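You operate a simulated robot arm through the tools that you are given. There is no shell and no other tool. Be economical: measure what you need, move in short steps, check, and stop when the job is done.

The job below is to be done with a simulated two-armed robot. You get a single attempt, and the scene is never put back.

Task
Brush the crust off the holder, then aim it till the display shows 0.0.
Fine: blue dust brush, laid back; the arm lever frees the aiming knob and is tightened after. Set down upright: blue dust brush. What is to be rubbed or washed off counts as gone when no trace of it is left.

It is judged by the outcome, as a careful person would: the job done as asked, and still so three seconds after it is handed in. It fails if anything else is knocked over, pushed out of place, dropped, spilled or broken.

Robot
Two 7-joint arms with fingered hands on one trunk, on a base that drives. Base frame: it is fixed to the floor where the robot stands at the start and does not move with it; the origin is under the middle of the robot, x ahead of it, y to its left, z up. Readings come in mm, rad, newtons and seconds.
The left shoulder is at the start at [81, 241, 1592], the right one opposite. With the tool pointing down near the work surface each hand reaches from about 100 to 940 mm from the robot's upright axis, wherever it stands, measured 20 degrees to its own side. Places, roughly: aiming knob [500, -500, 900]; holder display [700, -500, 1200]; probe arm lever [500, -400, 1000]; probe holder [600, -600, 1000]. Payload 4.9 kg a hand.
Tool frame (each hand has its own): the origin (TCP) lies between the finger pads and is the grasp point; the fingertips stand 32 mm ahead of it; z points along the fingers, y is the line along which they close. Largest opening 200 mm; the body of the gripper starts 89 mm behind the TCP. The gripper is a hand of 4 fingers: y runs from the thumb to the fingers, the wrist lies at [0, 0, -267] in the tool frame, and closing takes about 1.5 s.
Orientation is that of the tool frame in the base frame, as a unit quaternion [w, x, y, z]. With the fingers straight down and closing along the base's y, the tool's x points along the base's -x, its y along +y and its z along -z.

Tools
- The arms move only by the tool apply_moves. It takes "left_series", "right_series" or both (then of equal length, played together; a hand with none holds still); each is a list of rows, each an object (a shift or turn left out is 0, a gripper value left out holds the last) with "translation": the shift along the tool's x, y, z in mm, a list of three; "dr": the turn, a rotation vector about the tool's x, y, z in rad, a list of three. In form: [{"translation": [x, y, z], "dr": [rx, ry, rz]}, ...]. A call has 1 to 12 rows; each row shifts and turns the commanded pose from where the row before left it, along the tool's axes as they then stand. "left_fingers" and "right_fingers" are, for a hand that has rows, the opening, from 0 (shut) to 1 (fully open), set as the call begins (left out, the last holds). Rows are played at 5 a second. More than 50 mm and 0.15 rad between two rows, or a gripper value outside its range, and nothing of the call is played. A pose out of reach is approached as far as the arm can. The call stops where the force on the tool passes 90 N (or 10 N more than at its start, if that is more) or the arm is blocked; 0.2 s more then pass. The fingers move at their own pace (about 72 mm/s each) and stop on an object; they squeeze with about 32 N. The grip force told is the motor's: it shows also when the fingers shut on nothing. Time passes only in rows, and 0.2 s behind the last, so rows that do not move let the fingers close. The reply holds the time, the measured pose of the TCP, the force on the tool along the base axes, the opening and the grip force, in the units named above and with some noise, with the torque about the TCP (base axes, N m) and any sound that the robot's microphone picked up, and new pictures: "show" is both (left out), scene, wrist or none (wrist: the cameras of the hands that moved).
- Cameras (640 x 400 px; columns grow to the right, rows downward): "scene" is now at [108.2, -21, 1751.4]; the picture's right is [-0.24, -0.97, 0.00], its down [-0.70, 0.17, -0.69] and it looks along [0.67, -0.16, -0.73] (base axes); focal length 254 px, centre (320, 200). "left" rides on the left gripper at [-69, -69, -116] in its tool frame; the picture's right is [0.71, -0.71, 0.00], its down [0.54, 0.54, -0.64] and it looks along [0.45, 0.45, 0.77] (tool axes); focal length 226 px, centre (320, 200). "right" rides on the right gripper at [69, -69, -116] in its tool frame; the picture's right is [0.71, 0.71, 0.00], its down [-0.54, 0.54, -0.64] and it looks along [-0.45, 0.45, 0.77] (tool axes); focal length 226 px, centre (320, 200). There is no depth. A picture from a camera that has moved, and an enlarged one, comes with that camera's place and axes in the base frame and with its lens.
- lift_body(by): slides the trunk up (or, below 0, down) by that many mm; the arms and the scene camera ride with it, the base frame stays. It gives what a move gives, with no picture.
- roll_base(legs): drives the robot by 1 to 6 legs, each [ahead, left, turn to the left] in mm, mm and rad, along the robot's own axes; the way and the turn of a leg run together, so that a leg with both is an arc; at most 1500 mm and 3.142 rad a leg. The arms and the cameras ride along, it lands a little off, and it stops where it bumps. It gives what a move gives, and a new picture of the scene camera.
- curl_fingers(finger1, finger2, finger3, thumb_bend, hand): sets how far each is bent, from 0 (flat) to 100 (curled in); at 30 the hand is open as for a grip, at 70 the pads meet at the TCP. One left out holds its place. A second passes; each finger stops where it meets its share of the squeeze, and holds until it gets a number again. A gripper value or a shape takes the hand back. It gives what a move gives, with no picture; readings hold the bend of each and the force on the fingers (four entries, about 0 where the hand has none), thumb and palm.
- grasp_type(shape, hand): the hand has 4 fingers and takes this shape, open, in about a second: jaw (thumb against the fingers, like two jaws); tri (thumb and two fingers); tip (a fingertip pinch); poke (one finger out to press); point (the index stretched); flat (the hand flat); cup (the hand cupped); fist (a fist). The gripper value then closes the fingers along that shape, each until it touches; the sizes above hold for jaw. It gives what a move gives, with no picture.
- turn_head(pan, tilt): turns the head with the scene camera to pan (to the left, within 1.501 rad either way) and tilt (down, from -0.506 to 1.204), counted from straight ahead of the robot. It gives what a move gives, and a new picture of the scene camera.
- zoom(camera, box): a new picture of the part [left, top, right, bottom] of that camera's present view, enlarged. The clock stands still meanwhile.
- close_job(): hands the job in; it is judged then, once.

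Work in short steps. Places have to be worked out from the pictures, the camera data and where the tool is seen: move nearer, look again, correct. Check each grasp and each placing, and mend what went wrong. You have 120 turns and 260 pictures in all, those below and enlarged ones among them. Open the grippers and draw the arms clear of the work before you hand the job in, unless the task says otherwise; then end with one line.

The tools are called after "Call:" by a JSON object that holds its "op" and its "data". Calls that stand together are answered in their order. apply_moves: Moves the arms, as the interface text tells. Its arguments: {"type":"object","properties":{"left_series":{"type":"array","items":{"type":"object","properties":{"translation":{"type":"array","items":{"type":"number"}},"dr":{"type":"array","items":{"type":"number"}}}}},"left_fingers":{"type":"number"},"right_series":{"type":"array","items":{"type":"object","properties":{"translation":{"type":"array","items":{"type":"number"}},"dr":{"type":"array","items":{"type":"number"}}}}},"right_fingers":{"type":"number"},"show":{"type":"string","enum":["both","scene","wrist","none"]}},"required":[]} The other tools are called the same way: lift_body (by) slides the trunk up or down; grasp_type (shape, hand) gives the hand a shape; curl_fingers (finger1, finger2, finger3, thumb_bend, hand) moves the fingers one by one; roll_base (legs) drives the base; turn_head (pan, tilt) turns the head that bears the scene camera; zoom (camera, box) takes an enlarged picture of a part of a camera's view; close_job () hands the job in.

At the start:

```text
t: 0.0
left_tcp_pos: [702.8, -21.1, 1418.9]
left_tool_rot: [0.0, 0.0, 1.0, 0.0]
left_contact_force: [0.2, -0.3, -0.3]
left_torque: [-0.03, -0.01, -0.02]
left_gripper_width: 200.0
left_finger_force: 0.1
left_shape: jaw
left_bend: [30.0, 30.0, 30.0, 30.0]
left_finger forces: [0.1, 0.0, 0.0, 0.1, 0.0, 0.0]
right_tcp_pos: [496.3, -578.3, 1393.7]
right_tool_rot: [-0.001, 0.0, 1.0, 0.001]
right_contact_force: [-0.8, -1.1, -0.1]
right_torque: [-0.01, 0.02, -0.01]
right_gripper_width: 199.9
right_finger_force: 0.0
right_shape: jaw
right_bend: [30.0, 30.0, 30.0, 30.0]
right_finger forces: [0.1, 0.0, 0.1, 0.0, 0.0, 0.0]
trunk travel left (down, up): [-500.0, 340.0]
robot x, y, heading: [2.6, 0.3, -0.003]
head pan, tilt: [-0.241, 0.812]
```

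scene: 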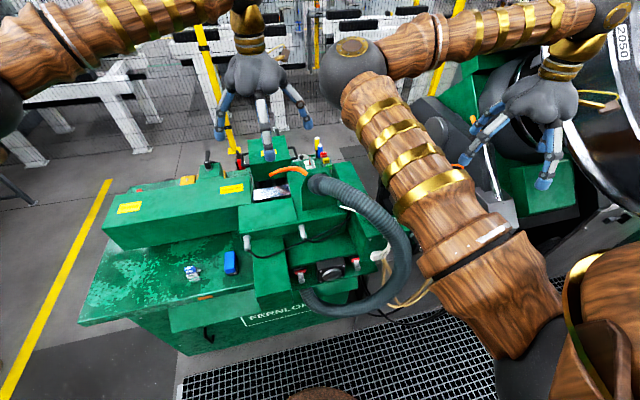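
right: 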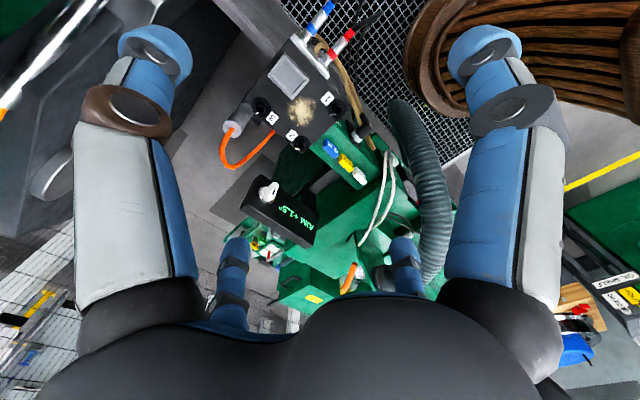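
left: 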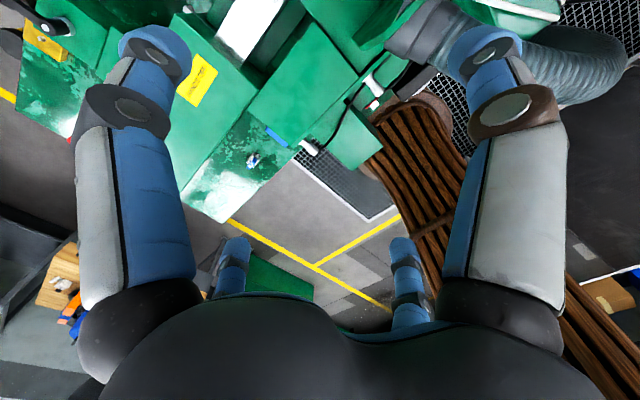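

The right-hand camera shows the holder with a tan crust and an "AIM" display. I enlarge that view and the scene to find brush, lever and knob.

Call:
{"op": "zoom", "data": {"camera": "right", "box": [190, 0, 450, 163]}}

Call:
{"op": "zoom", "data": {"camera": "right", "box": [200, 130, 440, 280]}}

Call:
{"op": "turn_head", "data": {"pan": -0.75, "tilt": 0.75}}

```text
2.45 times, centred on (320, 82) of right
camera zoom: at [427.6, -649.0, 1509.2], right [-0.71, 0.71, 0.0], down [0.54, 0.54, 0.64], along [0.45, 0.45, -0.77], focal length 555 px, centre (320, 491)
```

zoom: 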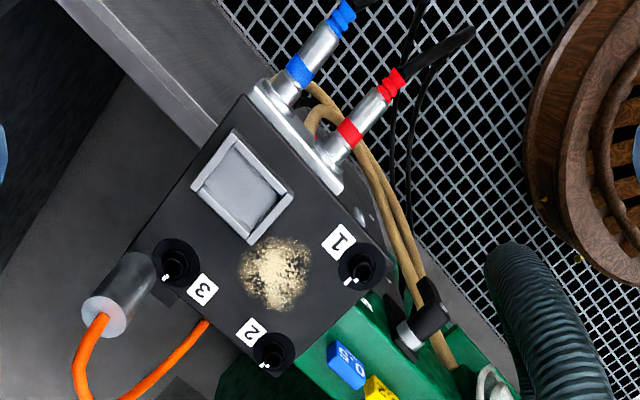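

```text
2.67 times, centred on (320, 205) of right
camera zoom: at [427.6, -649.0, 1509.2], right [-0.71, 0.71, 0.0], down [0.54, 0.54, 0.64], along [0.45, 0.45, -0.77], focal length 603 px, centre (320, 187)
```

zoom: 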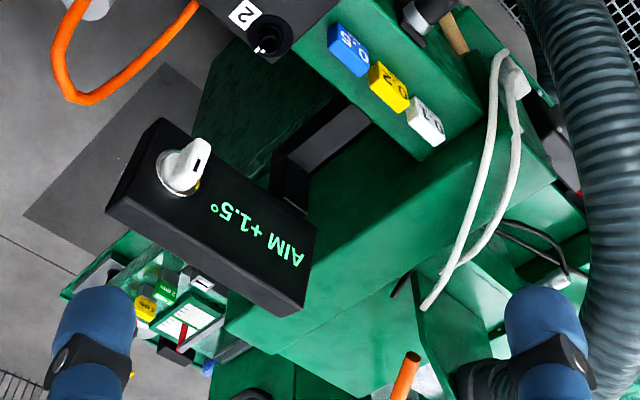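

```text
t: 0.9
left_tcp_pos: [703.7, -21.4, 1419.9]
left_tool_rot: [0.0, 0.0, 1.0, 0.0]
left_contact_force: [-0.2, 0.6, -0.4]
left_torque: [0.02, 0.01, 0.04]
left_gripper_width: 199.9
left_finger_force: 0.1
left_shape: jaw
left_bend: [30.0, 30.0, 30.0, 30.0]
left_finger forces: [0.0, 0.0, 0.0, 0.0, 0.0, 0.0]
right_tcp_pos: [496.1, -579.1, 1393.8]
right_tool_rot: [0.001, 0.0, 1.0, 0.0]
right_contact_force: [0.2, 0.5, 0.1]
right_torque: [0.01, 0.01, -0.02]
right_gripper_width: 199.7
right_finger_force: 0.0
right_shape: jaw
right_bend: [30.0, 30.0, 30.0, 30.0]
right_finger forces: [0.1, 0.1, 0.0, 0.0, 0.0, 0.0]
trunk travel left (down, up): [-500.0, 340.0]
robot x, y, heading: [-0.7, -0.1, -0.001]
head pan, tilt: [-0.75, 0.75]
camera scene: at [91.0, -58.4, 1756.4], right [-0.68, -0.73, 0.0], down [-0.5, 0.46, -0.73], along [0.54, -0.5, -0.68], focal length 254 px, centre (320, 200)
```

scene: 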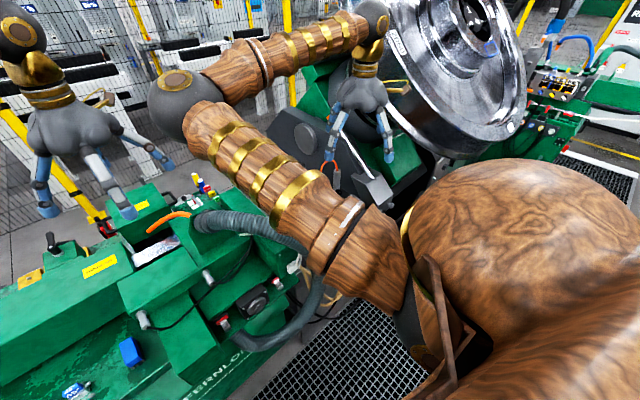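

I need to locate the brush; candidates are the wooden board items at the edges of the hand views and the blue things on the green bench.

Call:
{"op": "zoom", "data": {"camera": "right", "box": [540, 230, 640, 400]}}

Call:
{"op": "zoom", "data": {"camera": "left", "box": [20, 200, 180, 350]}}

Call:
{"op": "turn_head", "data": {"pan": -0.1, "tilt": 0.95}}

Call:
{"op": "turn_head", "data": {"pan": 0.9, "tilt": 0.7}}

Call:
{"op": "turn_head", "data": {"pan": -1.45, "tilt": 0.7}}

```text
2.35 times, centred on (590, 315) of right
camera zoom: at [427.5, -648.9, 1509.2], right [-0.71, 0.71, 0.0], down [0.54, 0.54, 0.64], along [0.45, 0.45, -0.77], focal length 532 px, centre (-315, -71)
```

zoom: 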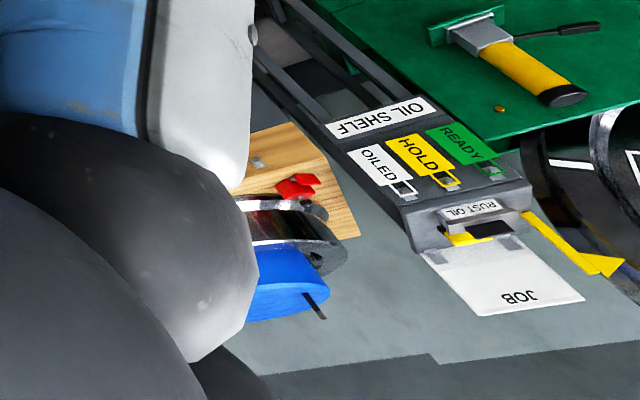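

```text
2.67 times, centred on (100, 275) of left
camera zoom: at [771.1, -90.2, 1534.0], right [-0.71, -0.71, 0.0], down [-0.54, 0.54, 0.64], along [-0.45, 0.45, -0.77], focal length 603 px, centre (907, 0)
```

zoom: 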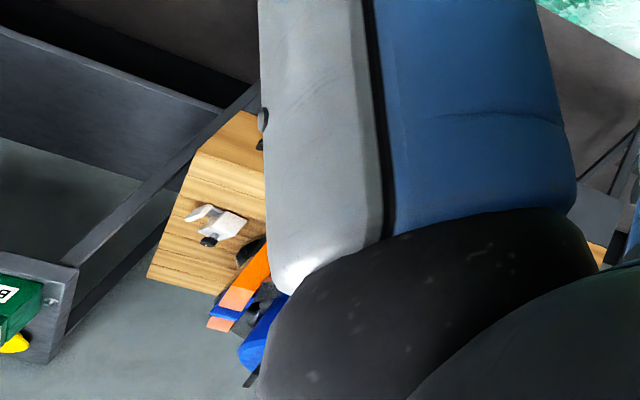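

```text
t: 2.0
left_tcp_pos: [703.0, -21.0, 1417.1]
left_tool_rot: [0.0, 0.0, 1.0, 0.0]
left_contact_force: [0.2, -0.1, 0.2]
left_torque: [0.03, -0.02, 0.02]
left_gripper_width: 199.9
left_finger_force: 0.1
left_shape: jaw
left_bend: [30.0, 30.0, 30.0, 30.0]
left_finger forces: [0.1, 0.1, 0.0, 0.0, 0.1, 0.0]
right_tcp_pos: [496.2, -578.4, 1393.3]
right_tool_rot: [0.0, 0.001, 1.0, 0.0]
right_contact_force: [-0.2, 0.4, -0.7]
right_torque: [-0.02, 0.0, 0.0]
right_gripper_width: 199.9
right_finger_force: 0.1
right_shape: jaw
right_bend: [30.0, 30.0, 30.0, 30.0]
right_finger forces: [0.0, 0.1, 0.0, 0.1, 0.0, 0.0]
trunk travel left (down, up): [-500.0, 340.0]
robot x, y, heading: [-0.5, 4.8, -0.001]
head pan, tilt: [-0.099, 0.949]
camera scene: at [102.7, -9.3, 1740.9], right [-0.1, -0.99, 0.0], down [-0.81, 0.08, -0.58], along [0.58, -0.06, -0.81], focal length 254 px, centre (320, 200)
```

scene: 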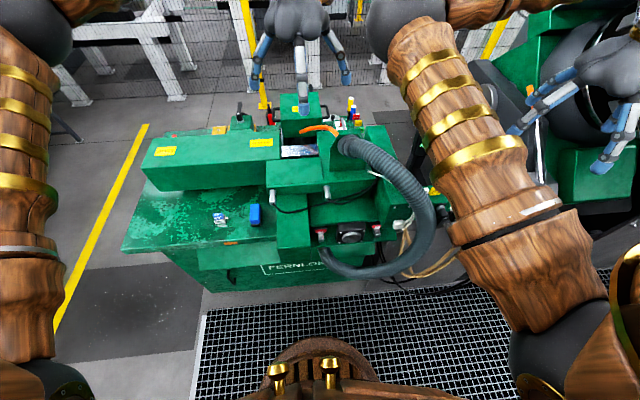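

```text
t: 3.2
left_tcp_pos: [703.2, -21.8, 1418.1]
left_tool_rot: [0.0, -0.001, 1.0, 0.0]
left_contact_force: [0.2, -0.4, -0.1]
left_torque: [0.02, -0.01, 0.0]
left_gripper_width: 199.9
left_finger_force: 0.0
left_shape: jaw
left_bend: [30.0, 30.0, 30.0, 30.0]
left_finger forces: [0.0, 0.0, 0.0, 0.0, 0.1, 0.0]
right_tcp_pos: [497.0, -579.4, 1393.8]
right_tool_rot: [0.001, 0.0, 1.0, 0.0]
right_contact_force: [0.3, -0.4, -0.4]
right_torque: [0.0, 0.0, 0.02]
right_gripper_width: 199.9
right_finger_force: 0.2
right_shape: jaw
right_bend: [30.0, 30.0, 30.0, 30.0]
right_finger forces: [0.0, 0.0, 0.0, 0.0, 0.0, 0.0]
trunk travel left (down, up): [-500.0, 340.0]
robot x, y, heading: [1.8, 2.1, -0.001]
head pan, tilt: [0.901, 0.7]
camera scene: at [83.2, 64.5, 1760.6], right [0.78, -0.62, 0.0], down [-0.4, -0.5, -0.76], along [0.48, 0.6, -0.64], focal length 254 px, centre (320, 200)
```

scene: 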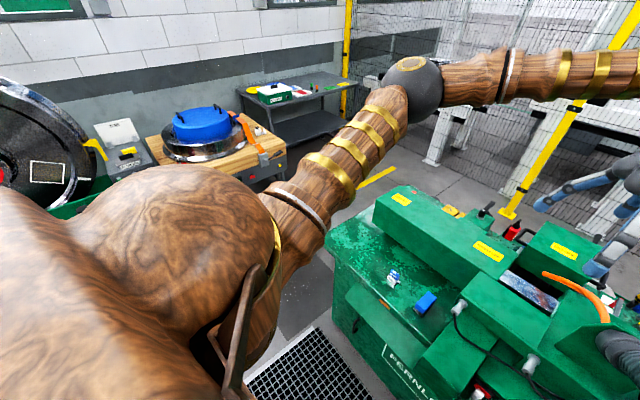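

```text
t: 5.4
left_tcp_pos: [703.8, -20.7, 1418.9]
left_tool_rot: [0.0, 0.0, 1.0, 0.0]
left_contact_force: [-0.1, -0.3, -0.4]
left_torque: [0.01, 0.0, -0.02]
left_gripper_width: 199.7
left_finger_force: 0.2
left_shape: jaw
left_bend: [30.0, 30.0, 30.0, 30.0]
left_finger forces: [0.1, 0.1, 0.0, 0.1, 0.1, 0.0]
right_tcp_pos: [497.6, -579.8, 1393.8]
right_tool_rot: [0.0, 0.0, 1.0, 0.0]
right_contact_force: [0.0, 0.0, -0.6]
right_torque: [0.01, 0.0, 0.03]
right_gripper_width: 199.8
right_finger_force: 0.1
right_shape: jaw
right_bend: [30.0, 30.0, 30.0, 30.0]
right_finger forces: [0.0, 0.0, 0.1, 0.0, 0.0, 0.1]
trunk travel left (down, up): [-500.0, 340.0]
robot x, y, heading: [-0.8, 1.3, 0.001]
head pan, tilt: [-1.45, 0.7]
camera scene: at [40.6, -86.3, 1760.7], right [-0.99, -0.12, 0.0], down [-0.08, 0.64, -0.76], along [0.09, -0.76, -0.64], focal length 254 px, centre (320, 200)
```

scene: 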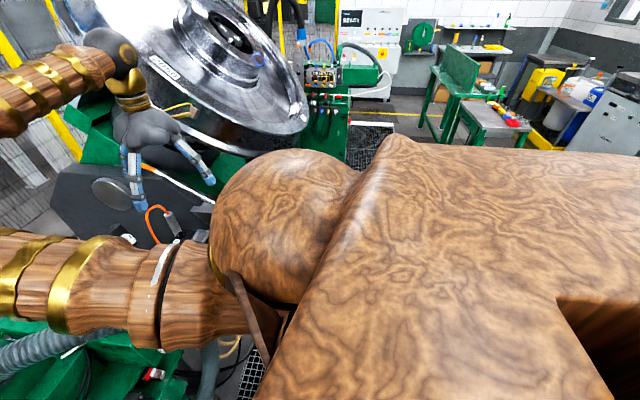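

The blue object on the green bench may be the brush. I look back there and enlarge.

Call:
{"op": "turn_head", "data": {"pan": 0.3, "tilt": 0.9}}

Call:
{"op": "zoom", "data": {"camera": "scene", "box": [270, 170, 400, 250]}}

Call:
{"op": "zoom", "data": {"camera": "scene", "box": [400, 60, 600, 185]}}

Call:
{"op": "zoom", "data": {"camera": "scene", "box": [380, 170, 580, 295]}}

```text
t: 7.2
left_tcp_pos: [702.3, -21.6, 1417.7]
left_tool_rot: [0.0, -0.001, 1.0, 0.0]
left_contact_force: [0.0, 0.2, 0.0]
left_torque: [-0.03, -0.01, 0.04]
left_gripper_width: 199.9
left_finger_force: 0.0
left_shape: jaw
left_bend: [30.0, 30.0, 30.0, 30.0]
left_finger forces: [0.1, 0.0, 0.0, 0.1, 0.0, 0.1]
right_tcp_pos: [496.6, -578.5, 1393.5]
right_tool_rot: [0.0, 0.0, 1.0, 0.001]
right_contact_force: [0.0, 0.0, 0.4]
right_torque: [-0.01, 0.05, 0.0]
right_gripper_width: 199.8
right_finger_force: 0.1
right_shape: jaw
right_bend: [30.0, 30.0, 30.0, 30.0]
right_finger forces: [0.1, 0.0, 0.0, 0.0, 0.0, 0.0]
trunk travel left (down, up): [-500.0, 340.0]
robot x, y, heading: [-0.3, 1.1, -0.005]
head pan, tilt: [0.3, 0.901]
camera scene: at [102.5, 20.3, 1744.5], right [0.3, -0.96, 0.0], down [-0.75, -0.23, -0.62], along [0.59, 0.18, -0.78], focal length 254 px, centre (320, 200)
```

scene: 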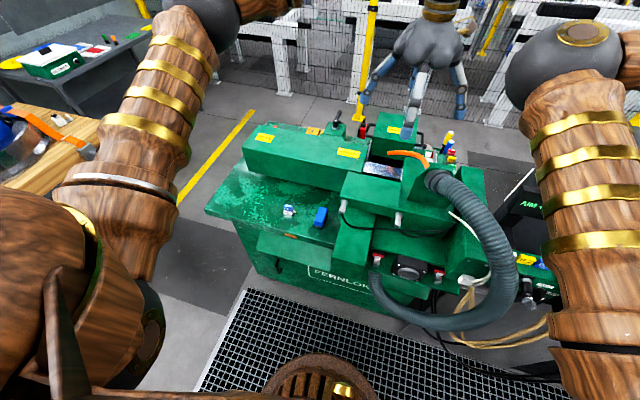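

```text
4.92 times, centred on (335, 210) of scene
camera zoom: at [102.5, 20.3, 1744.5], right [0.3, -0.96, 0.0], down [-0.75, -0.23, -0.62], along [0.59, 0.18, -0.78], focal length 1253 px, centre (246, 151)
```

zoom: 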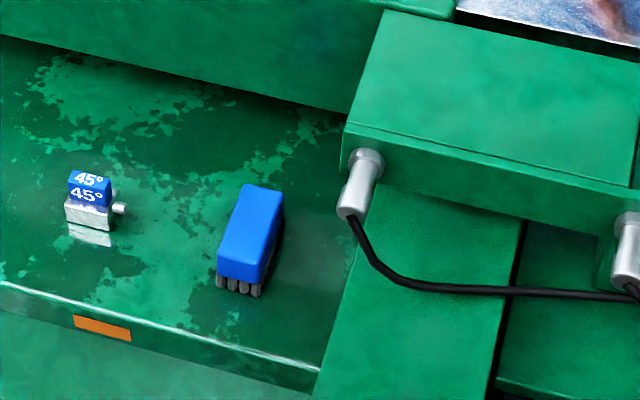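

```text
3.20 times, centred on (500, 122) of scene
camera zoom: at [102.5, 20.3, 1744.5], right [0.3, -0.96, 0.0], down [-0.75, -0.23, -0.62], along [0.59, 0.18, -0.78], focal length 814 px, centre (-256, 448)
```

zoom: 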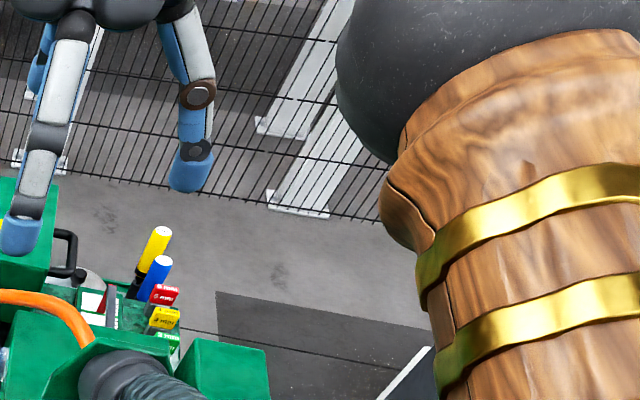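

```text
3.20 times, centred on (480, 232) of scene
camera zoom: at [102.5, 20.3, 1744.5], right [0.3, -0.96, 0.0], down [-0.75, -0.23, -0.62], along [0.59, 0.18, -0.78], focal length 814 px, centre (-192, 96)
```

zoom: 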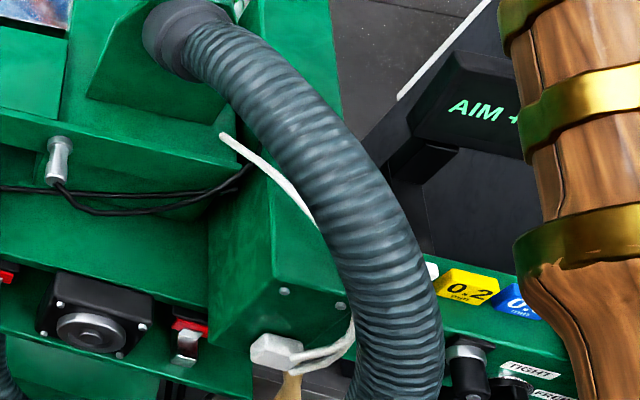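

The blue dust brush stands bristles down on the green bench, near (670,190,895). The lever has TIGHT/FREE labels. I shift both hands to the left at an equal pace: this clears the view of the holder and brings the right hand toward the brush.

Call:
{"op": "apply_moves", "data": {"left_series": [{"translation": [0, 45, 0]}, {"translation": [0, 45, 0]}, {"translation": [0, 45, 0]}, {"translation": [0, 45, 0]}, {"translation": [0, 45, 0]}, {"translation": [0, 45, 0]}, {"translation": [0, 45, 0]}, {"translation": [0, 45, 0]}, {"translation": [0, 45, 0]}, {"translation": [0, 45, 0]}, {"translation": [0, 45, 0]}, {"translation": [0, 45, 0]}], "right_series": [{"translation": [0, 45, 0]}, {"translation": [0, 45, 0]}, {"translation": [0, 45, 0]}, {"translation": [0, 45, 0]}, {"translation": [0, 45, 0]}, {"translation": [0, 45, 0]}, {"translation": [0, 45, 0]}, {"translation": [0, 45, 0]}, {"translation": [0, 45, 0]}, {"translation": [0, 45, 0]}, {"translation": [0, 45, 0]}, {"translation": [0, 45, 0]}], "show": "none"}}

Call:
{"op": "turn_head", "data": {"pan": -0.75, "tilt": 0.8}}

```text
t: 10.0
left_tcp_pos: [702.5, 517.2, 1417.0]
left_tool_rot: [0.0, 0.001, 1.0, 0.0]
left_contact_force: [0.8, 0.1, -1.0]
left_torque: [0.02, 0.03, 0.03]
left_gripper_width: 199.9
left_finger_force: 0.0
left_shape: jaw
left_bend: [30.0, 30.0, 30.0, 30.0]
left_finger forces: [0.1, 0.1, 0.1, 0.1, 0.0, 0.0]
right_tcp_pos: [514.8, -78.5, 1392.1]
right_tool_rot: [-0.001, 0.048, 0.999, 0.006]
right_contact_force: [-0.6, -0.1, -0.4]
right_torque: [0.01, -0.01, -0.03]
right_gripper_width: 199.8
right_finger_force: 0.1
right_shape: jaw
right_bend: [30.0, 30.0, 30.0, 30.0]
right_finger forces: [0.0, 0.0, 0.0, 0.1, 0.0, 0.1]
trunk travel left (down, up): [-500.0, 340.0]
robot x, y, heading: [1.4, -2.8, -0.001]
head pan, tilt: [0.3, 0.901]
stopped in row 12 (right hand): the arm was blocked; the commanded pose is now the measured one
```

```text
t: 11.3
left_tcp_pos: [703.4, 517.9, 1417.7]
left_tool_rot: [0.001, 0.001, 1.0, 0.0]
left_contact_force: [0.0, 0.4, -0.3]
left_torque: [0.01, 0.01, -0.01]
left_gripper_width: 199.8
left_finger_force: 0.1
left_shape: jaw
left_bend: [30.0, 30.0, 30.0, 30.0]
left_finger forces: [0.0, 0.0, 0.1, 0.0, 0.1, 0.1]
right_tcp_pos: [513.7, -78.9, 1392.9]
right_tool_rot: [-0.001, 0.048, 0.999, 0.005]
right_contact_force: [0.1, 0.0, -0.1]
right_torque: [0.0, -0.01, 0.03]
right_gripper_width: 200.0
right_finger_force: 0.1
right_shape: jaw
right_bend: [30.0, 30.0, 30.0, 30.0]
right_finger forces: [0.1, 0.1, 0.1, 0.0, 0.0, 0.0]
trunk travel left (down, up): [-500.0, 340.0]
robot x, y, heading: [-1.4, -2.3, -0.003]
head pan, tilt: [-0.75, 0.799]
camera scene: at [89.4, -56.9, 1752.4], right [-0.68, -0.73, 0.0], down [-0.52, 0.49, -0.7], along [0.51, -0.48, -0.72], focal length 254 px, centre (320, 200)
```

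scene: 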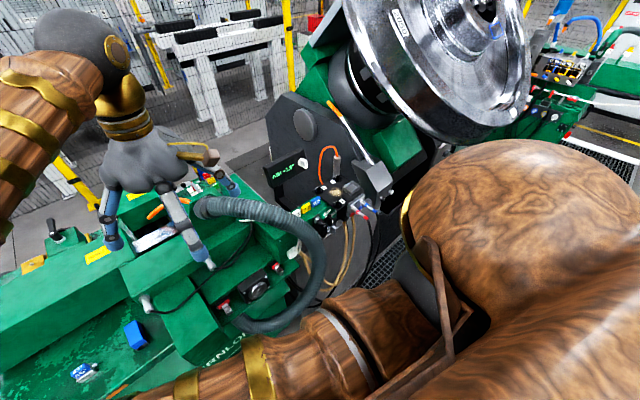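

The right arm hit its crossing limit, so I'll drive the base to reach the brush. The holder is in plain view now, so I enlarge it.

Call:
{"op": "zoom", "data": {"camera": "scene", "box": [255, 130, 415, 230]}}

Call:
{"op": "zoom", "data": {"camera": "scene", "box": [300, 160, 390, 216]}}

```text
4.00 times, centred on (335, 180) of scene
camera zoom: at [89.4, -56.9, 1752.4], right [-0.68, -0.73, 0.0], down [-0.52, 0.49, -0.7], along [0.51, -0.48, -0.72], focal length 1018 px, centre (260, 280)
```

zoom: 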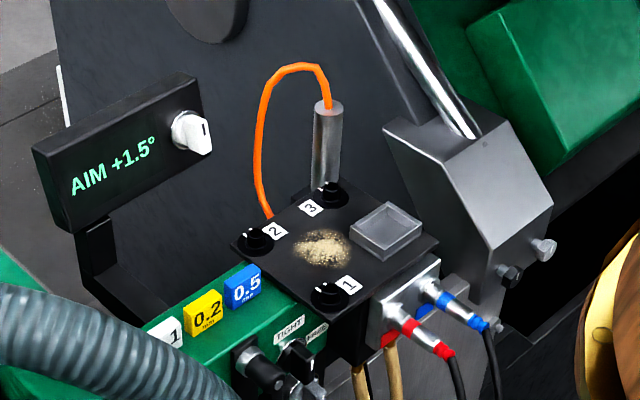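

```text
7.11 times, centred on (345, 188) of scene
camera zoom: at [89.4, -56.9, 1752.4], right [-0.68, -0.73, 0.0], down [-0.52, 0.49, -0.7], along [0.51, -0.48, -0.72], focal length 1810 px, centre (142, 285)
```

zoom: 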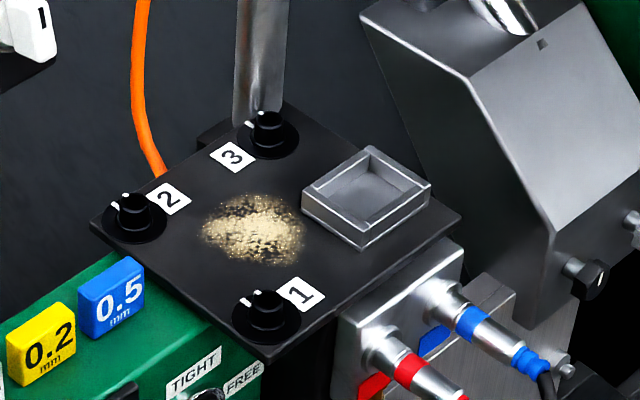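

The plate is horizontal, with the crust on top. I look at the lever area beside the TIGHT/FREE labels.

Call:
{"op": "zoom", "data": {"camera": "scene", "box": [290, 195, 370, 245]}}

Call:
{"op": "roll_base", "data": {"legs": [[0, 380, 0]]}}

```text
8.00 times, centred on (330, 220) of scene
camera zoom: at [89.4, -56.9, 1752.4], right [-0.68, -0.73, 0.0], down [-0.52, 0.49, -0.7], along [0.51, -0.48, -0.72], focal length 2036 px, centre (240, 40)
```

zoom: 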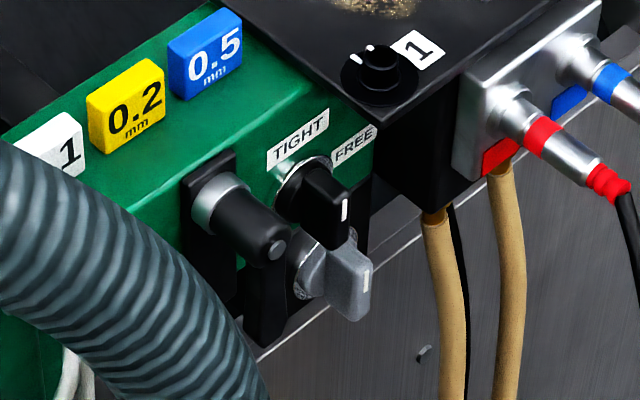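

```text
t: 13.6
left_tcp_pos: [700.8, 887.9, 1419.5]
left_tool_rot: [0.0, -0.001, 1.0, 0.001]
left_contact_force: [-0.8, 0.5, -0.7]
left_torque: [0.04, 0.01, -0.02]
left_gripper_width: 199.9
left_finger_force: 0.1
left_shape: jaw
left_bend: [30.0, 30.0, 30.0, 30.0]
left_finger forces: [0.0, 0.0, 0.1, 0.0, 0.0, 0.0]
right_tcp_pos: [513.4, 292.0, 1392.6]
right_tool_rot: [0.0, 0.045, 0.999, 0.006]
right_contact_force: [-0.6, 0.1, 0.6]
right_torque: [0.05, -0.01, -0.02]
right_gripper_width: 199.8
right_finger_force: 0.0
right_shape: jaw
right_bend: [30.0, 30.0, 30.0, 30.0]
right_finger forces: [0.0, 0.1, 0.0, 0.0, 0.0, 0.0]
trunk travel left (down, up): [-500.0, 340.0]
robot x, y, heading: [3.1, 370.3, -0.001]
head pan, tilt: [-0.75, 0.799]
camera scene: at [88.8, 310.5, 1752.4], right [-0.68, -0.73, 0.0], down [-0.53, 0.49, -0.7], along [0.51, -0.47, -0.72], focal length 254 px, centre (320, 200)
```

scene: 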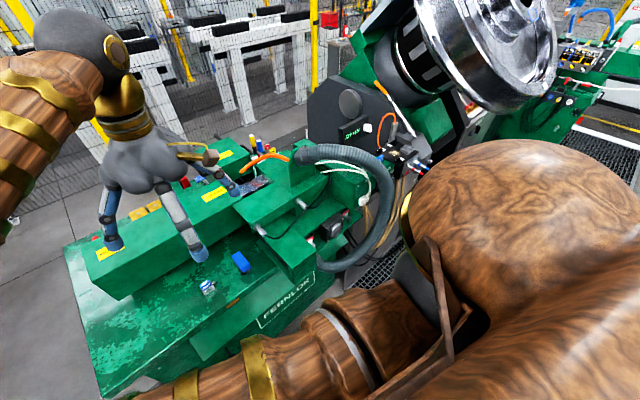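

Triangulating over the drive gives the brush at about (676,192,873). I bring the right hand to a viewing spot above it and square its yaw.

Call:
{"op": "apply_moves", "data": {"right_series": [{"translation": [0, -43, 30], "dr": [0, 0, -0.045]}, {"translation": [-10, -43, 40], "dr": [0, 0, -0.045]}, {"translation": [-25, -43, 45]}, {"translation": [-25, -43, 45]}, {"translation": [-25, 0, 45]}], "show": "wrist"}}

```text
refused: row 1 steps farther than a row can; nothing moved
```

Call:
{"op": "apply_moves", "data": {"right_series": [{"translation": [0, -30, 30], "dr": [0, 0, -0.045]}, {"translation": [-10, -30, 38], "dr": [0, 0, -0.045]}, {"translation": [-15, -30, 35]}, {"translation": [-20, -30, 34]}, {"translation": [-20, -30, 34]}, {"translation": [-20, -20, 40]}], "show": "wrist"}}

```text
t: 15.0
left_tcp_pos: [702.4, 889.5, 1417.5]
left_tool_rot: [-0.001, -0.001, 1.0, 0.0]
left_contact_force: [-1.1, 0.3, -0.3]
left_torque: [0.03, 0.04, 0.02]
left_gripper_width: 199.8
left_finger_force: 0.1
left_shape: jaw
left_bend: [30.0, 30.0, 30.0, 30.0]
left_finger forces: [0.0, 0.1, 0.1, 0.0, 0.1, 0.0]
right_tcp_pos: [590.6, 122.2, 1179.0]
right_tool_rot: [-0.001, 0.001, 1.0, 0.006]
right_contact_force: [-0.8, -1.3, 0.1]
right_torque: [0.02, 0.02, -0.03]
right_gripper_width: 199.8
right_finger_force: 0.1
right_shape: jaw
right_bend: [30.0, 30.0, 30.0, 30.0]
right_finger forces: [0.1, 0.0, 0.0, 0.1, 0.0, 0.0]
trunk travel left (down, up): [-500.0, 340.0]
robot x, y, heading: [4.0, 372.6, 0.007]
head pan, tilt: [-0.75, 0.799]
camera right: at [521.7, 51.6, 1292.6], right [-0.71, 0.71, 0.01], down [0.54, 0.53, 0.65], along [0.45, 0.46, -0.76], focal length 226 px, centre (320, 200)
```

right: 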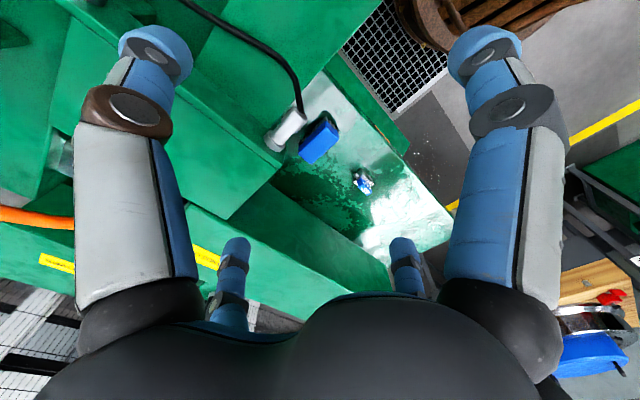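

Call:
{"op": "zoom", "data": {"camera": "right", "box": [250, 90, 400, 184]}}

```text
4.26 times, centred on (325, 137) of right
camera zoom: at [521.7, 51.6, 1292.6], right [-0.71, 0.71, 0.01], down [0.54, 0.53, 0.65], along [0.45, 0.46, -0.76], focal length 962 px, centre (299, 468)
```

zoom: 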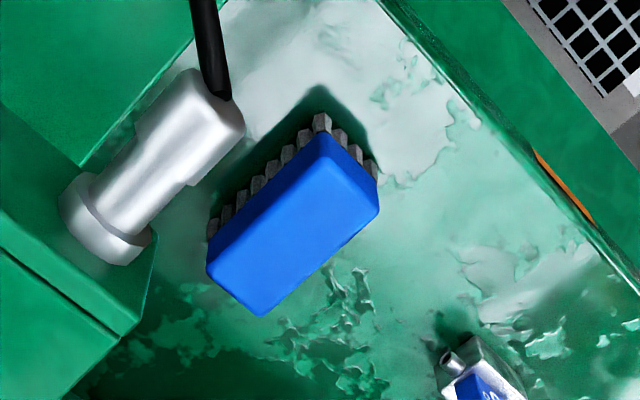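

The brush is about 80×40 mm, its length along base x, centred near (663,193), top near z 893. The hand closes along y, which suits. A connector sits about 40 mm off its -y side, so I narrow the fingers before descending.

Call:
{"op": "apply_moves", "data": {"right_series": [{"translation": [-18, 18, 30]}, {"translation": [-18, 18, 30]}, {"translation": [-18, 18, 30]}, {"translation": [-18, 18, 30]}, {}, {}], "right_fingers": 0.37, "show": "wrist"}}

Call:
{"op": "turn_head", "data": {"pan": -0.3, "tilt": 0.9}}

```text
t: 15.9
left_tcp_pos: [695.2, 887.6, 1419.7]
left_tool_rot: [0.002, 0.001, 1.0, -0.001]
left_contact_force: [-0.5, 0.1, 1.4]
left_torque: [0.02, -0.05, -0.02]
left_gripper_width: 199.7
left_finger_force: 0.0
left_shape: jaw
left_bend: [30.0, 30.0, 30.0, 30.0]
left_finger forces: [0.0, 0.0, 0.0, 0.1, 0.0, 0.0]
right_tcp_pos: [638.4, 174.9, 1087.5]
right_tool_rot: [-0.005, 0.011, 1.0, 0.0]
right_contact_force: [-21.5, 2.5, 10.4]
right_torque: [-0.56, 0.16, -1.13]
right_gripper_width: 74.9
right_finger_force: 0.1
right_shape: jaw
right_bend: [44.0, 44.0, 44.0, 43.0]
right_finger forces: [0.1, 0.0, 0.0, 0.1, 21.9, 0.0]
trunk travel left (down, up): [-500.0, 340.0]
robot x, y, heading: [1.1, 369.6, -0.003]
head pan, tilt: [-0.75, 0.799]
stopped in row 4 (right hand): the force on the tool passed its limit at 108 N (the readings are from after the stop); the commanded pose is now the measured one
camera right: at [569.2, 106.4, 1202.6], right [-0.69, 0.72, 0.01], down [0.56, 0.53, 0.64], along [0.46, 0.45, -0.77], focal length 226 px, centre (320, 200)
```

right: 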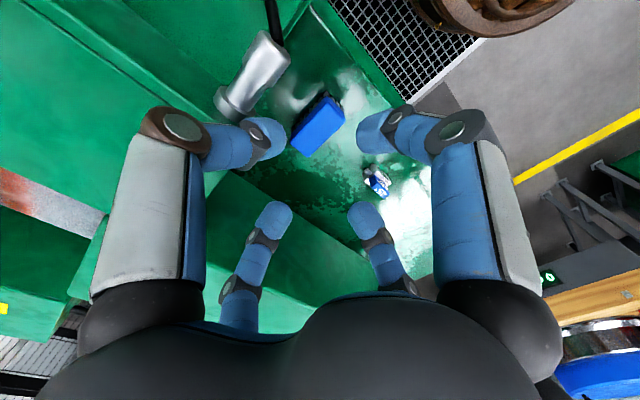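

```text
t: 16.9
left_tcp_pos: [702.3, 888.7, 1416.3]
left_tool_rot: [0.0, 0.001, 1.0, 0.0]
left_contact_force: [0.8, -0.3, -0.4]
left_torque: [0.0, -0.03, -0.02]
left_gripper_width: 199.8
left_finger_force: 0.0
left_shape: jaw
left_bend: [30.0, 30.0, 30.0, 30.0]
left_finger forces: [0.0, 0.1, 0.1, 0.1, 0.1, 0.0]
right_tcp_pos: [647.5, 175.9, 1084.4]
right_tool_rot: [-0.005, 0.01, 1.0, -0.002]
right_contact_force: [-1.3, 7.4, 7.2]
right_torque: [-0.28, -0.01, -0.11]
right_gripper_width: 72.3
right_finger_force: 0.1
right_shape: jaw
right_bend: [44.0, 44.0, 44.0, 45.0]
right_finger forces: [0.0, 0.1, 0.0, 0.1, 9.7, 0.0]
trunk travel left (down, up): [-500.0, 340.0]
robot x, y, heading: [-1.1, 366.1, 0.002]
head pan, tilt: [-0.3, 0.901]
camera scene: at [101.4, 348.5, 1744.6], right [-0.3, -0.95, 0.0], down [-0.75, 0.23, -0.62], along [0.59, -0.19, -0.78], focal length 254 px, centre (320, 200)
```

scene: 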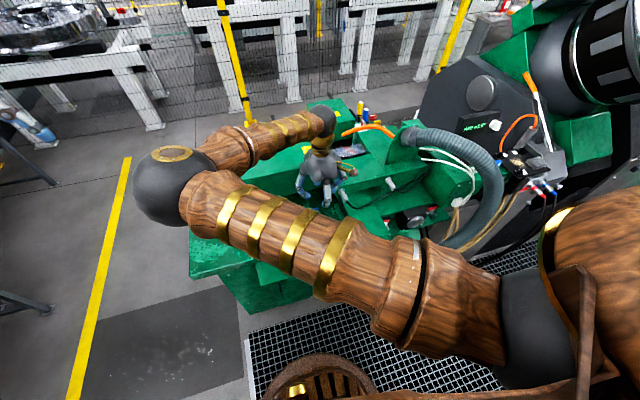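

The thumb touched a tall green block. I enlarge the scene view to see where.

Call:
{"op": "zoom", "data": {"camera": "scene", "box": [270, 110, 430, 210]}}

Call:
{"op": "zoom", "data": {"camera": "right", "box": [60, 40, 400, 252]}}

```text
4.00 times, centred on (350, 160) of scene
camera zoom: at [101.4, 348.5, 1744.6], right [-0.3, -0.95, 0.0], down [-0.75, 0.23, -0.62], along [0.59, -0.19, -0.78], focal length 1018 px, centre (200, 360)
```

zoom: 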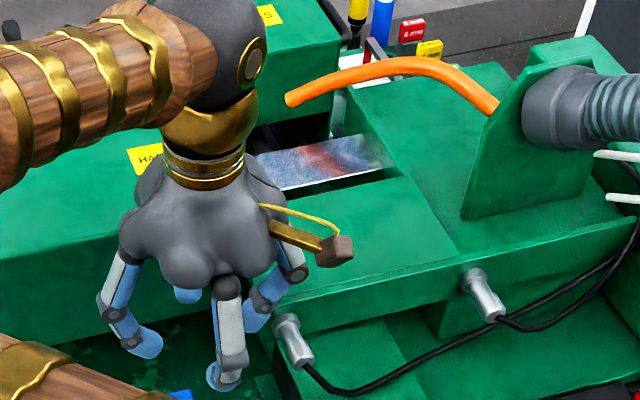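

```text
1.88 times, centred on (230, 146) of right
camera zoom: at [576.9, 107.6, 1200.8], right [-0.69, 0.72, 0.0], down [0.56, 0.53, 0.64], along [0.46, 0.44, -0.77], focal length 426 px, centre (489, 302)
```

zoom: 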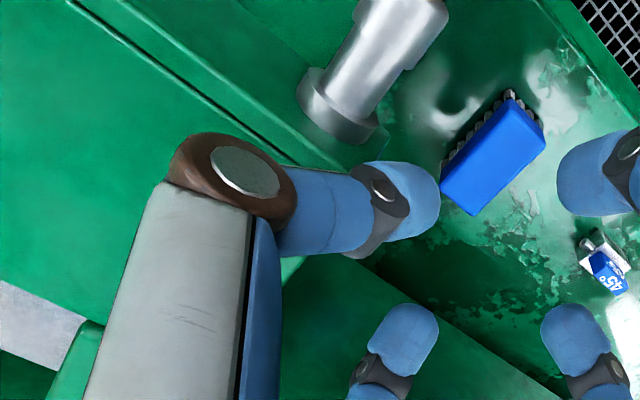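

Block A's face is at y≈111 with its top near z 1085, so a vertical hand closing along y won't fit. I'll back off, yaw the hand 90° so it closes along x on the brush's length, and lean the wrist towards +y.

Call:
{"op": "apply_moves", "data": {"right_series": [{"translation": [0, 10, -45]}, {"translation": [0, 25, -40]}, {"translation": [0, 45, -15]}, {"dr": [0, 0, 0.14]}, {"dr": [0, 0, 0.14]}, {"dr": [0, 0, 0.14]}, {"dr": [0, 0, 0.14]}, {"dr": [0, 0, 0.14]}, {"dr": [0, 0, 0.14]}, {"dr": [0, 0, 0.14]}], "right_fingers": 0.6, "show": "none"}}

Call:
{"op": "apply_moves", "data": {"right_series": [{"dr": [0, 0, 0.14]}, {"dr": [0, 0, 0.14]}, {"dr": [0, 0, 0.14]}, {"dr": [0, 0, 0.14]}, {"dr": [0, -0.12, 0]}, {"dr": [0, -0.12, 0]}, {"dr": [0, -0.12, 0]}, {"dr": [0, -0.12, 0]}], "show": "both"}}

```text
t: 19.1
left_tcp_pos: [702.8, 887.8, 1416.8]
left_tool_rot: [0.0, 0.001, 1.0, 0.0]
left_contact_force: [-0.3, -0.7, -0.5]
left_torque: [-0.03, 0.01, 0.0]
left_gripper_width: 199.8
left_finger_force: 0.1
left_shape: jaw
left_bend: [30.0, 30.0, 30.0, 30.0]
left_finger forces: [0.0, 0.0, 0.0, 0.1, 0.0, 0.0]
right_tcp_pos: [648.4, 254.8, 1184.5]
right_tool_rot: [-0.004, 0.481, 0.876, -0.004]
right_contact_force: [-0.4, -0.2, -0.7]
right_torque: [0.01, 0.0, -0.04]
right_gripper_width: 119.4
right_finger_force: 0.2
right_shape: jaw
right_bend: [34.0, 34.0, 34.0, 32.0]
right_finger forces: [0.0, 0.0, 0.1, 0.0, 0.0, 0.0]
trunk travel left (down, up): [-500.0, 340.0]
robot x, y, heading: [-1.2, 367.0, -0.002]
head pan, tilt: [-0.3, 0.901]
```

```text
t: 20.9
left_tcp_pos: [702.7, 887.8, 1416.6]
left_tool_rot: [0.0, 0.002, 1.0, -0.001]
left_contact_force: [0.4, -0.9, -0.3]
left_torque: [0.01, -0.04, 0.01]
left_gripper_width: 200.0
left_finger_force: 0.1
left_shape: jaw
left_bend: [30.0, 30.0, 30.0, 30.0]
left_finger forces: [0.1, 0.0, 0.0, 0.1, 0.1, 0.0]
right_tcp_pos: [649.0, 254.4, 1186.0]
right_tool_rot: [0.168, 0.682, 0.691, -0.171]
right_contact_force: [0.2, -0.1, 0.1]
right_torque: [0.03, 0.01, -0.04]
right_gripper_width: 119.3
right_finger_force: 0.1
right_shape: jaw
right_bend: [34.0, 34.0, 34.0, 32.0]
right_finger forces: [0.0, 0.0, 0.0, 0.0, 0.0, 0.0]
trunk travel left (down, up): [-500.0, 340.0]
robot x, y, heading: [3.5, 368.4, -0.001]
head pan, tilt: [-0.3, 0.901]
camera scene: at [101.7, 346.9, 1744.6], right [-0.3, -0.95, 0.0], down [-0.75, 0.23, -0.62], along [0.59, -0.19, -0.78], focal length 254 px, centre (320, 200)
camera right: at [580.0, 368.3, 1255.6], right [0.7, 0.63, -0.33], down [0.55, -0.18, 0.82], along [0.46, -0.75, -0.47], focal length 226 px, centre (320, 200)
```

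scene: 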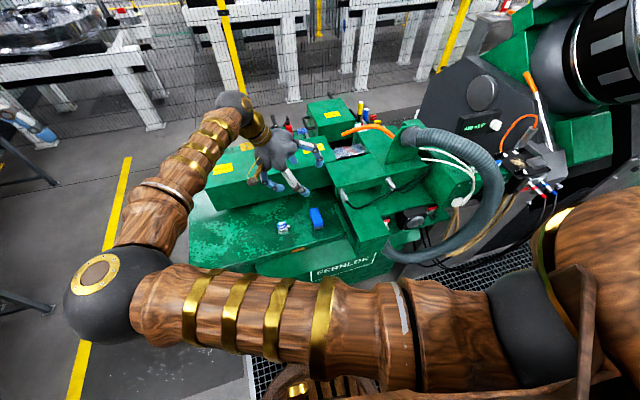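
right: 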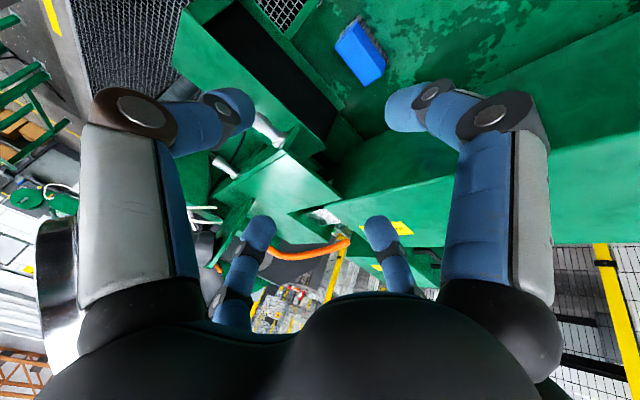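

Hand is well clear now, and this view confirms the brush centre at about (659,191). I descend along the lean to about 70 mm above it.

Call:
{"op": "apply_moves", "data": {"right_series": [{"translation": [12, 2, 45]}, {"translation": [12, 2, 45]}, {"translation": [12, 2, 45]}, {"translation": [12, 2, 45]}, {"translation": [13, 3, 43]}, {}], "show": "both"}}

Call:
{"op": "zoom", "data": {"camera": "scene", "box": [240, 140, 400, 240]}}

```text
t: 22.2
left_tcp_pos: [702.7, 887.2, 1417.0]
left_tool_rot: [0.0, 0.002, 1.0, 0.0]
left_contact_force: [0.6, 0.3, -0.2]
left_torque: [0.02, -0.02, -0.01]
left_gripper_width: 199.8
left_finger_force: 0.1
left_shape: jaw
left_bend: [30.0, 30.0, 30.0, 30.0]
left_finger forces: [0.0, 0.0, 0.0, 0.0, 0.0, 0.0]
right_tcp_pos: [660.1, 206.3, 957.0]
right_tool_rot: [0.166, 0.683, 0.69, -0.171]
right_contact_force: [0.5, 0.1, 1.0]
right_torque: [0.03, 0.0, 0.0]
right_gripper_width: 119.3
right_finger_force: 0.0
right_shape: jaw
right_bend: [34.0, 34.0, 34.0, 32.0]
right_finger forces: [0.0, 0.0, 0.1, 0.0, 0.0, 0.0]
trunk travel left (down, up): [-500.0, 340.0]
robot x, y, heading: [-4.7, 368.0, -0.005]
head pan, tilt: [-0.3, 0.901]
camera scene: at [101.2, 346.2, 1744.6], right [-0.3, -0.95, 0.0], down [-0.75, 0.23, -0.62], along [0.59, -0.18, -0.78], focal length 254 px, centre (320, 200)
camera right: at [590.2, 320.6, 1028.3], right [0.7, 0.63, -0.33], down [0.55, -0.18, 0.82], along [0.46, -0.75, -0.47], focal length 226 px, centre (320, 200)
```

scene: 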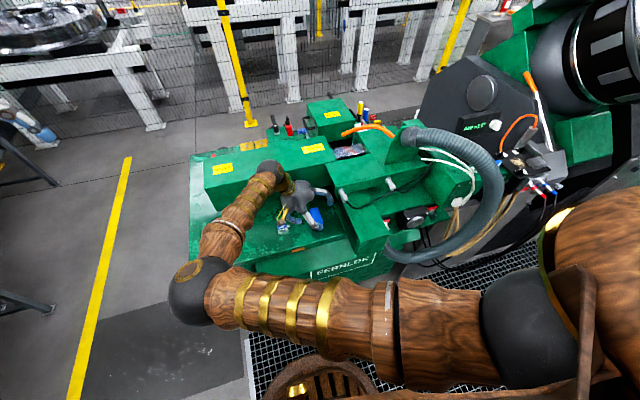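
right: 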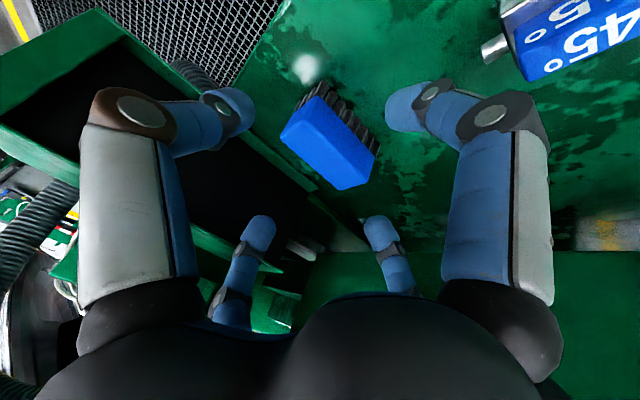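

```text
4.00 times, centred on (320, 190) of scene
camera zoom: at [101.2, 346.2, 1744.6], right [-0.3, -0.95, 0.0], down [-0.75, 0.23, -0.62], along [0.59, -0.18, -0.78], focal length 1018 px, centre (320, 240)
```

zoom: 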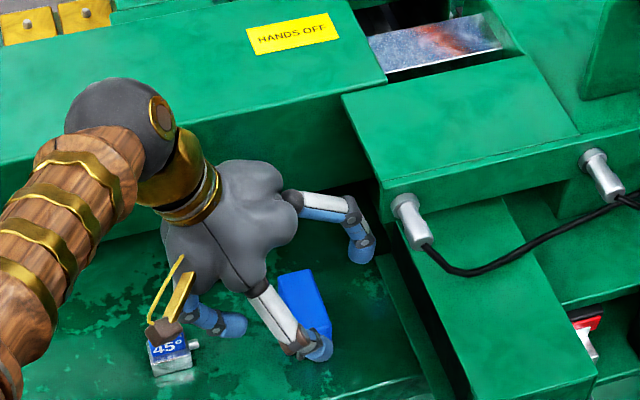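

The picture shows the four fingers standing cross-wise round the palm, with two lying along the brush's narrow direction. I curl those two in a bit so they clear block A, keeping thumb and opposite finger open.

Call:
{"op": "curl_fingers", "data": {"hand": "right", "finger1": 44, "finger3": 44}}

Call:
{"op": "apply_moves", "data": {"right_series": [{"translation": [8, 0, 15]}], "show": "wrist"}}

```text
t: 23.2
left_tcp_pos: [703.7, 885.9, 1417.1]
left_tool_rot: [-0.001, 0.002, 1.0, 0.0]
left_contact_force: [0.6, 0.8, -0.4]
left_torque: [-0.01, 0.01, -0.01]
left_gripper_width: 199.8
left_finger_force: 0.1
left_shape: jaw
left_bend: [30.0, 30.0, 30.0, 30.0]
left_finger forces: [0.0, 0.1, 0.1, 0.0, 0.1, 0.1]
right_tcp_pos: [661.5, 207.3, 957.4]
right_tool_rot: [0.166, 0.683, 0.691, -0.171]
right_contact_force: [-0.1, -1.3, -0.3]
right_torque: [-0.01, -0.03, 0.0]
right_gripper_width: 88.0
right_finger_force: 0.1
right_shape: fingers
right_bend: [44.0, 34.0, 44.0, 32.0]
right_finger forces: [0.1, 0.0, 0.0, 0.0, 0.0, 0.0]
trunk travel left (down, up): [-500.0, 340.0]
robot x, y, heading: [-0.6, 367.4, 0.001]
head pan, tilt: [-0.3, 0.901]
```

```text
t: 23.6
left_tcp_pos: [701.5, 886.7, 1418.5]
left_tool_rot: [-0.001, 0.002, 1.0, 0.001]
left_contact_force: [1.2, 0.5, -0.3]
left_torque: [0.04, -0.04, -0.04]
left_gripper_width: 200.0
left_finger_force: 0.0
left_shape: jaw
left_bend: [30.0, 30.0, 30.0, 30.0]
left_finger forces: [0.0, 0.0, 0.0, 0.0, 0.0, 0.0]
right_tcp_pos: [661.0, 207.7, 943.1]
right_tool_rot: [0.167, 0.682, 0.691, -0.171]
right_contact_force: [-0.2, 1.2, 9.1]
right_torque: [0.66, 0.0, 0.03]
right_gripper_width: 85.7
right_finger_force: 5.2
right_shape: fingers
right_bend: [44.0, 34.0, 44.0, 32.0]
right_finger forces: [9.7, 0.0, 0.0, 0.0, 0.0, 0.0]
trunk travel left (down, up): [-500.0, 340.0]
robot x, y, heading: [1.7, 368.1, -0.0]
head pan, tilt: [-0.3, 0.901]
camera right: at [590.6, 320.9, 1013.5], right [0.7, 0.63, -0.33], down [0.55, -0.18, 0.82], along [0.46, -0.75, -0.47], focal length 226 px, centre (320, 200)
```

right: 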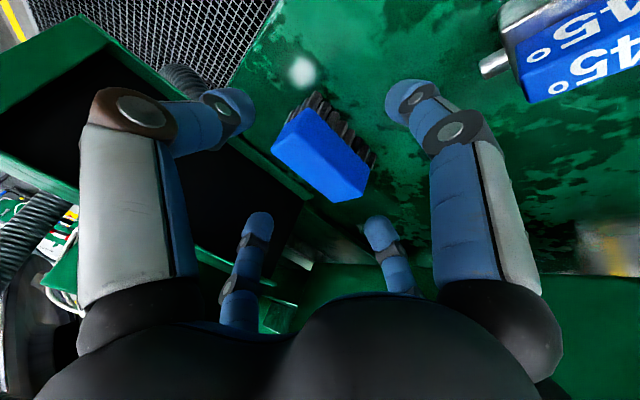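

Finger 1 on the +y side touched the bench because of the lean. I lift, halve the lean, and curl finger 1 a bit more.

Call:
{"op": "apply_moves", "data": {"right_series": [{"translation": [-15, 0, -30]}, {"translation": [-10, 0, -20], "dr": [0, 0.12, 0]}, {"dr": [0, 0.13, 0]}, {}], "show": "none"}}

Call:
{"op": "curl_fingers", "data": {"hand": "right", "finger1": 48, "finger3": 46}}

Call:
{"op": "zoom", "data": {"camera": "scene", "box": [240, 140, 400, 240]}}

Call:
{"op": "zoom", "data": {"camera": "right", "box": [0, 0, 640, 400]}}

```text
t: 24.6
left_tcp_pos: [702.9, 886.4, 1416.9]
left_tool_rot: [0.0, 0.002, 1.0, 0.001]
left_contact_force: [0.8, 0.4, -1.0]
left_torque: [0.02, -0.02, 0.02]
left_gripper_width: 199.6
left_finger_force: 0.0
left_shape: jaw
left_bend: [30.0, 30.0, 30.0, 30.0]
left_finger forces: [0.1, 0.1, 0.0, 0.1, 0.1, 0.0]
right_tcp_pos: [660.8, 208.3, 995.8]
right_tool_rot: [0.079, 0.699, 0.706, -0.084]
right_contact_force: [0.8, -0.3, -0.7]
right_torque: [-0.01, 0.02, 0.02]
right_gripper_width: 87.5
right_finger_force: 0.0
right_shape: fingers
right_bend: [44.0, 34.0, 44.0, 32.0]
right_finger forces: [0.1, 0.0, 0.1, 0.1, 0.0, 0.1]
trunk travel left (down, up): [-500.0, 340.0]
robot x, y, heading: [-2.7, 368.0, -0.003]
head pan, tilt: [-0.3, 0.901]
```

```text
t: 25.6
left_tcp_pos: [703.4, 885.0, 1417.9]
left_tool_rot: [0.0, 0.001, 1.0, 0.0]
left_contact_force: [1.0, 0.2, 0.7]
left_torque: [0.0, -0.01, 0.02]
left_gripper_width: 199.7
left_finger_force: 0.1
left_shape: jaw
left_bend: [30.0, 30.0, 30.0, 30.0]
left_finger forces: [0.1, 0.1, 0.1, 0.1, 0.0, 0.1]
right_tcp_pos: [662.1, 207.7, 995.8]
right_tool_rot: [0.078, 0.698, 0.707, -0.084]
right_contact_force: [-0.7, -0.6, 0.4]
right_torque: [0.02, 0.01, 0.01]
right_gripper_width: 81.1
right_finger_force: 0.0
right_shape: fingers
right_bend: [48.0, 34.0, 46.0, 32.0]
right_finger forces: [0.0, 0.0, 0.0, 0.0, 0.0, 0.0]
trunk travel left (down, up): [-500.0, 340.0]
robot x, y, heading: [-4.5, 373.0, 0.002]
head pan, tilt: [-0.3, 0.901]
```

```text
4.00 times, centred on (320, 190) of scene
camera zoom: at [102.0, 345.6, 1744.5], right [-0.3, -0.95, 0.0], down [-0.75, 0.23, -0.62], along [0.59, -0.18, -0.78], focal length 1018 px, centre (320, 240)
```

zoom: 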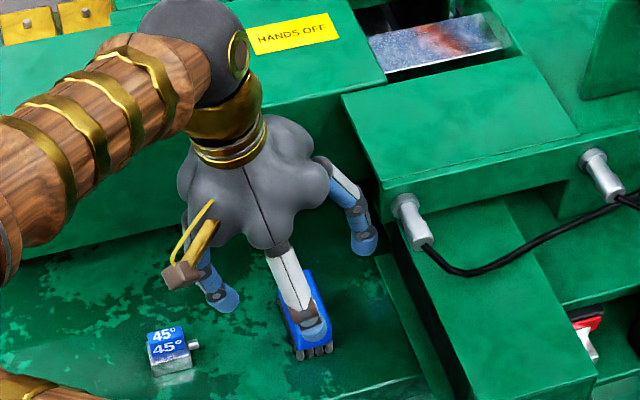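

```text
1.00 times, centred on (320, 200) of right (not enlarged: the box is as wide or as high as the picture)
camera zoom: at [591.8, 300.2, 1092.5], right [0.7, 0.7, -0.17], down [0.55, -0.37, 0.74], along [0.45, -0.61, -0.65], focal length 226 px, centre (320, 200)
```

zoom: 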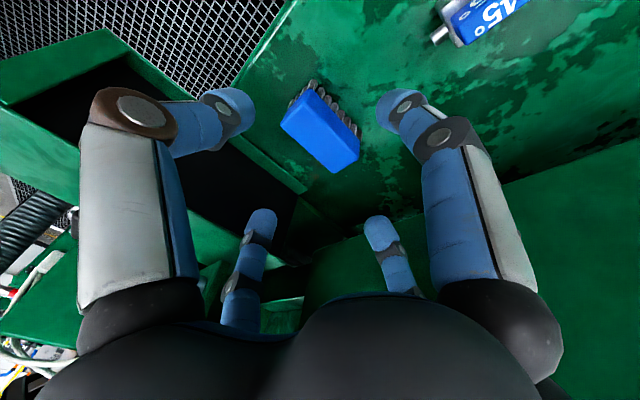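

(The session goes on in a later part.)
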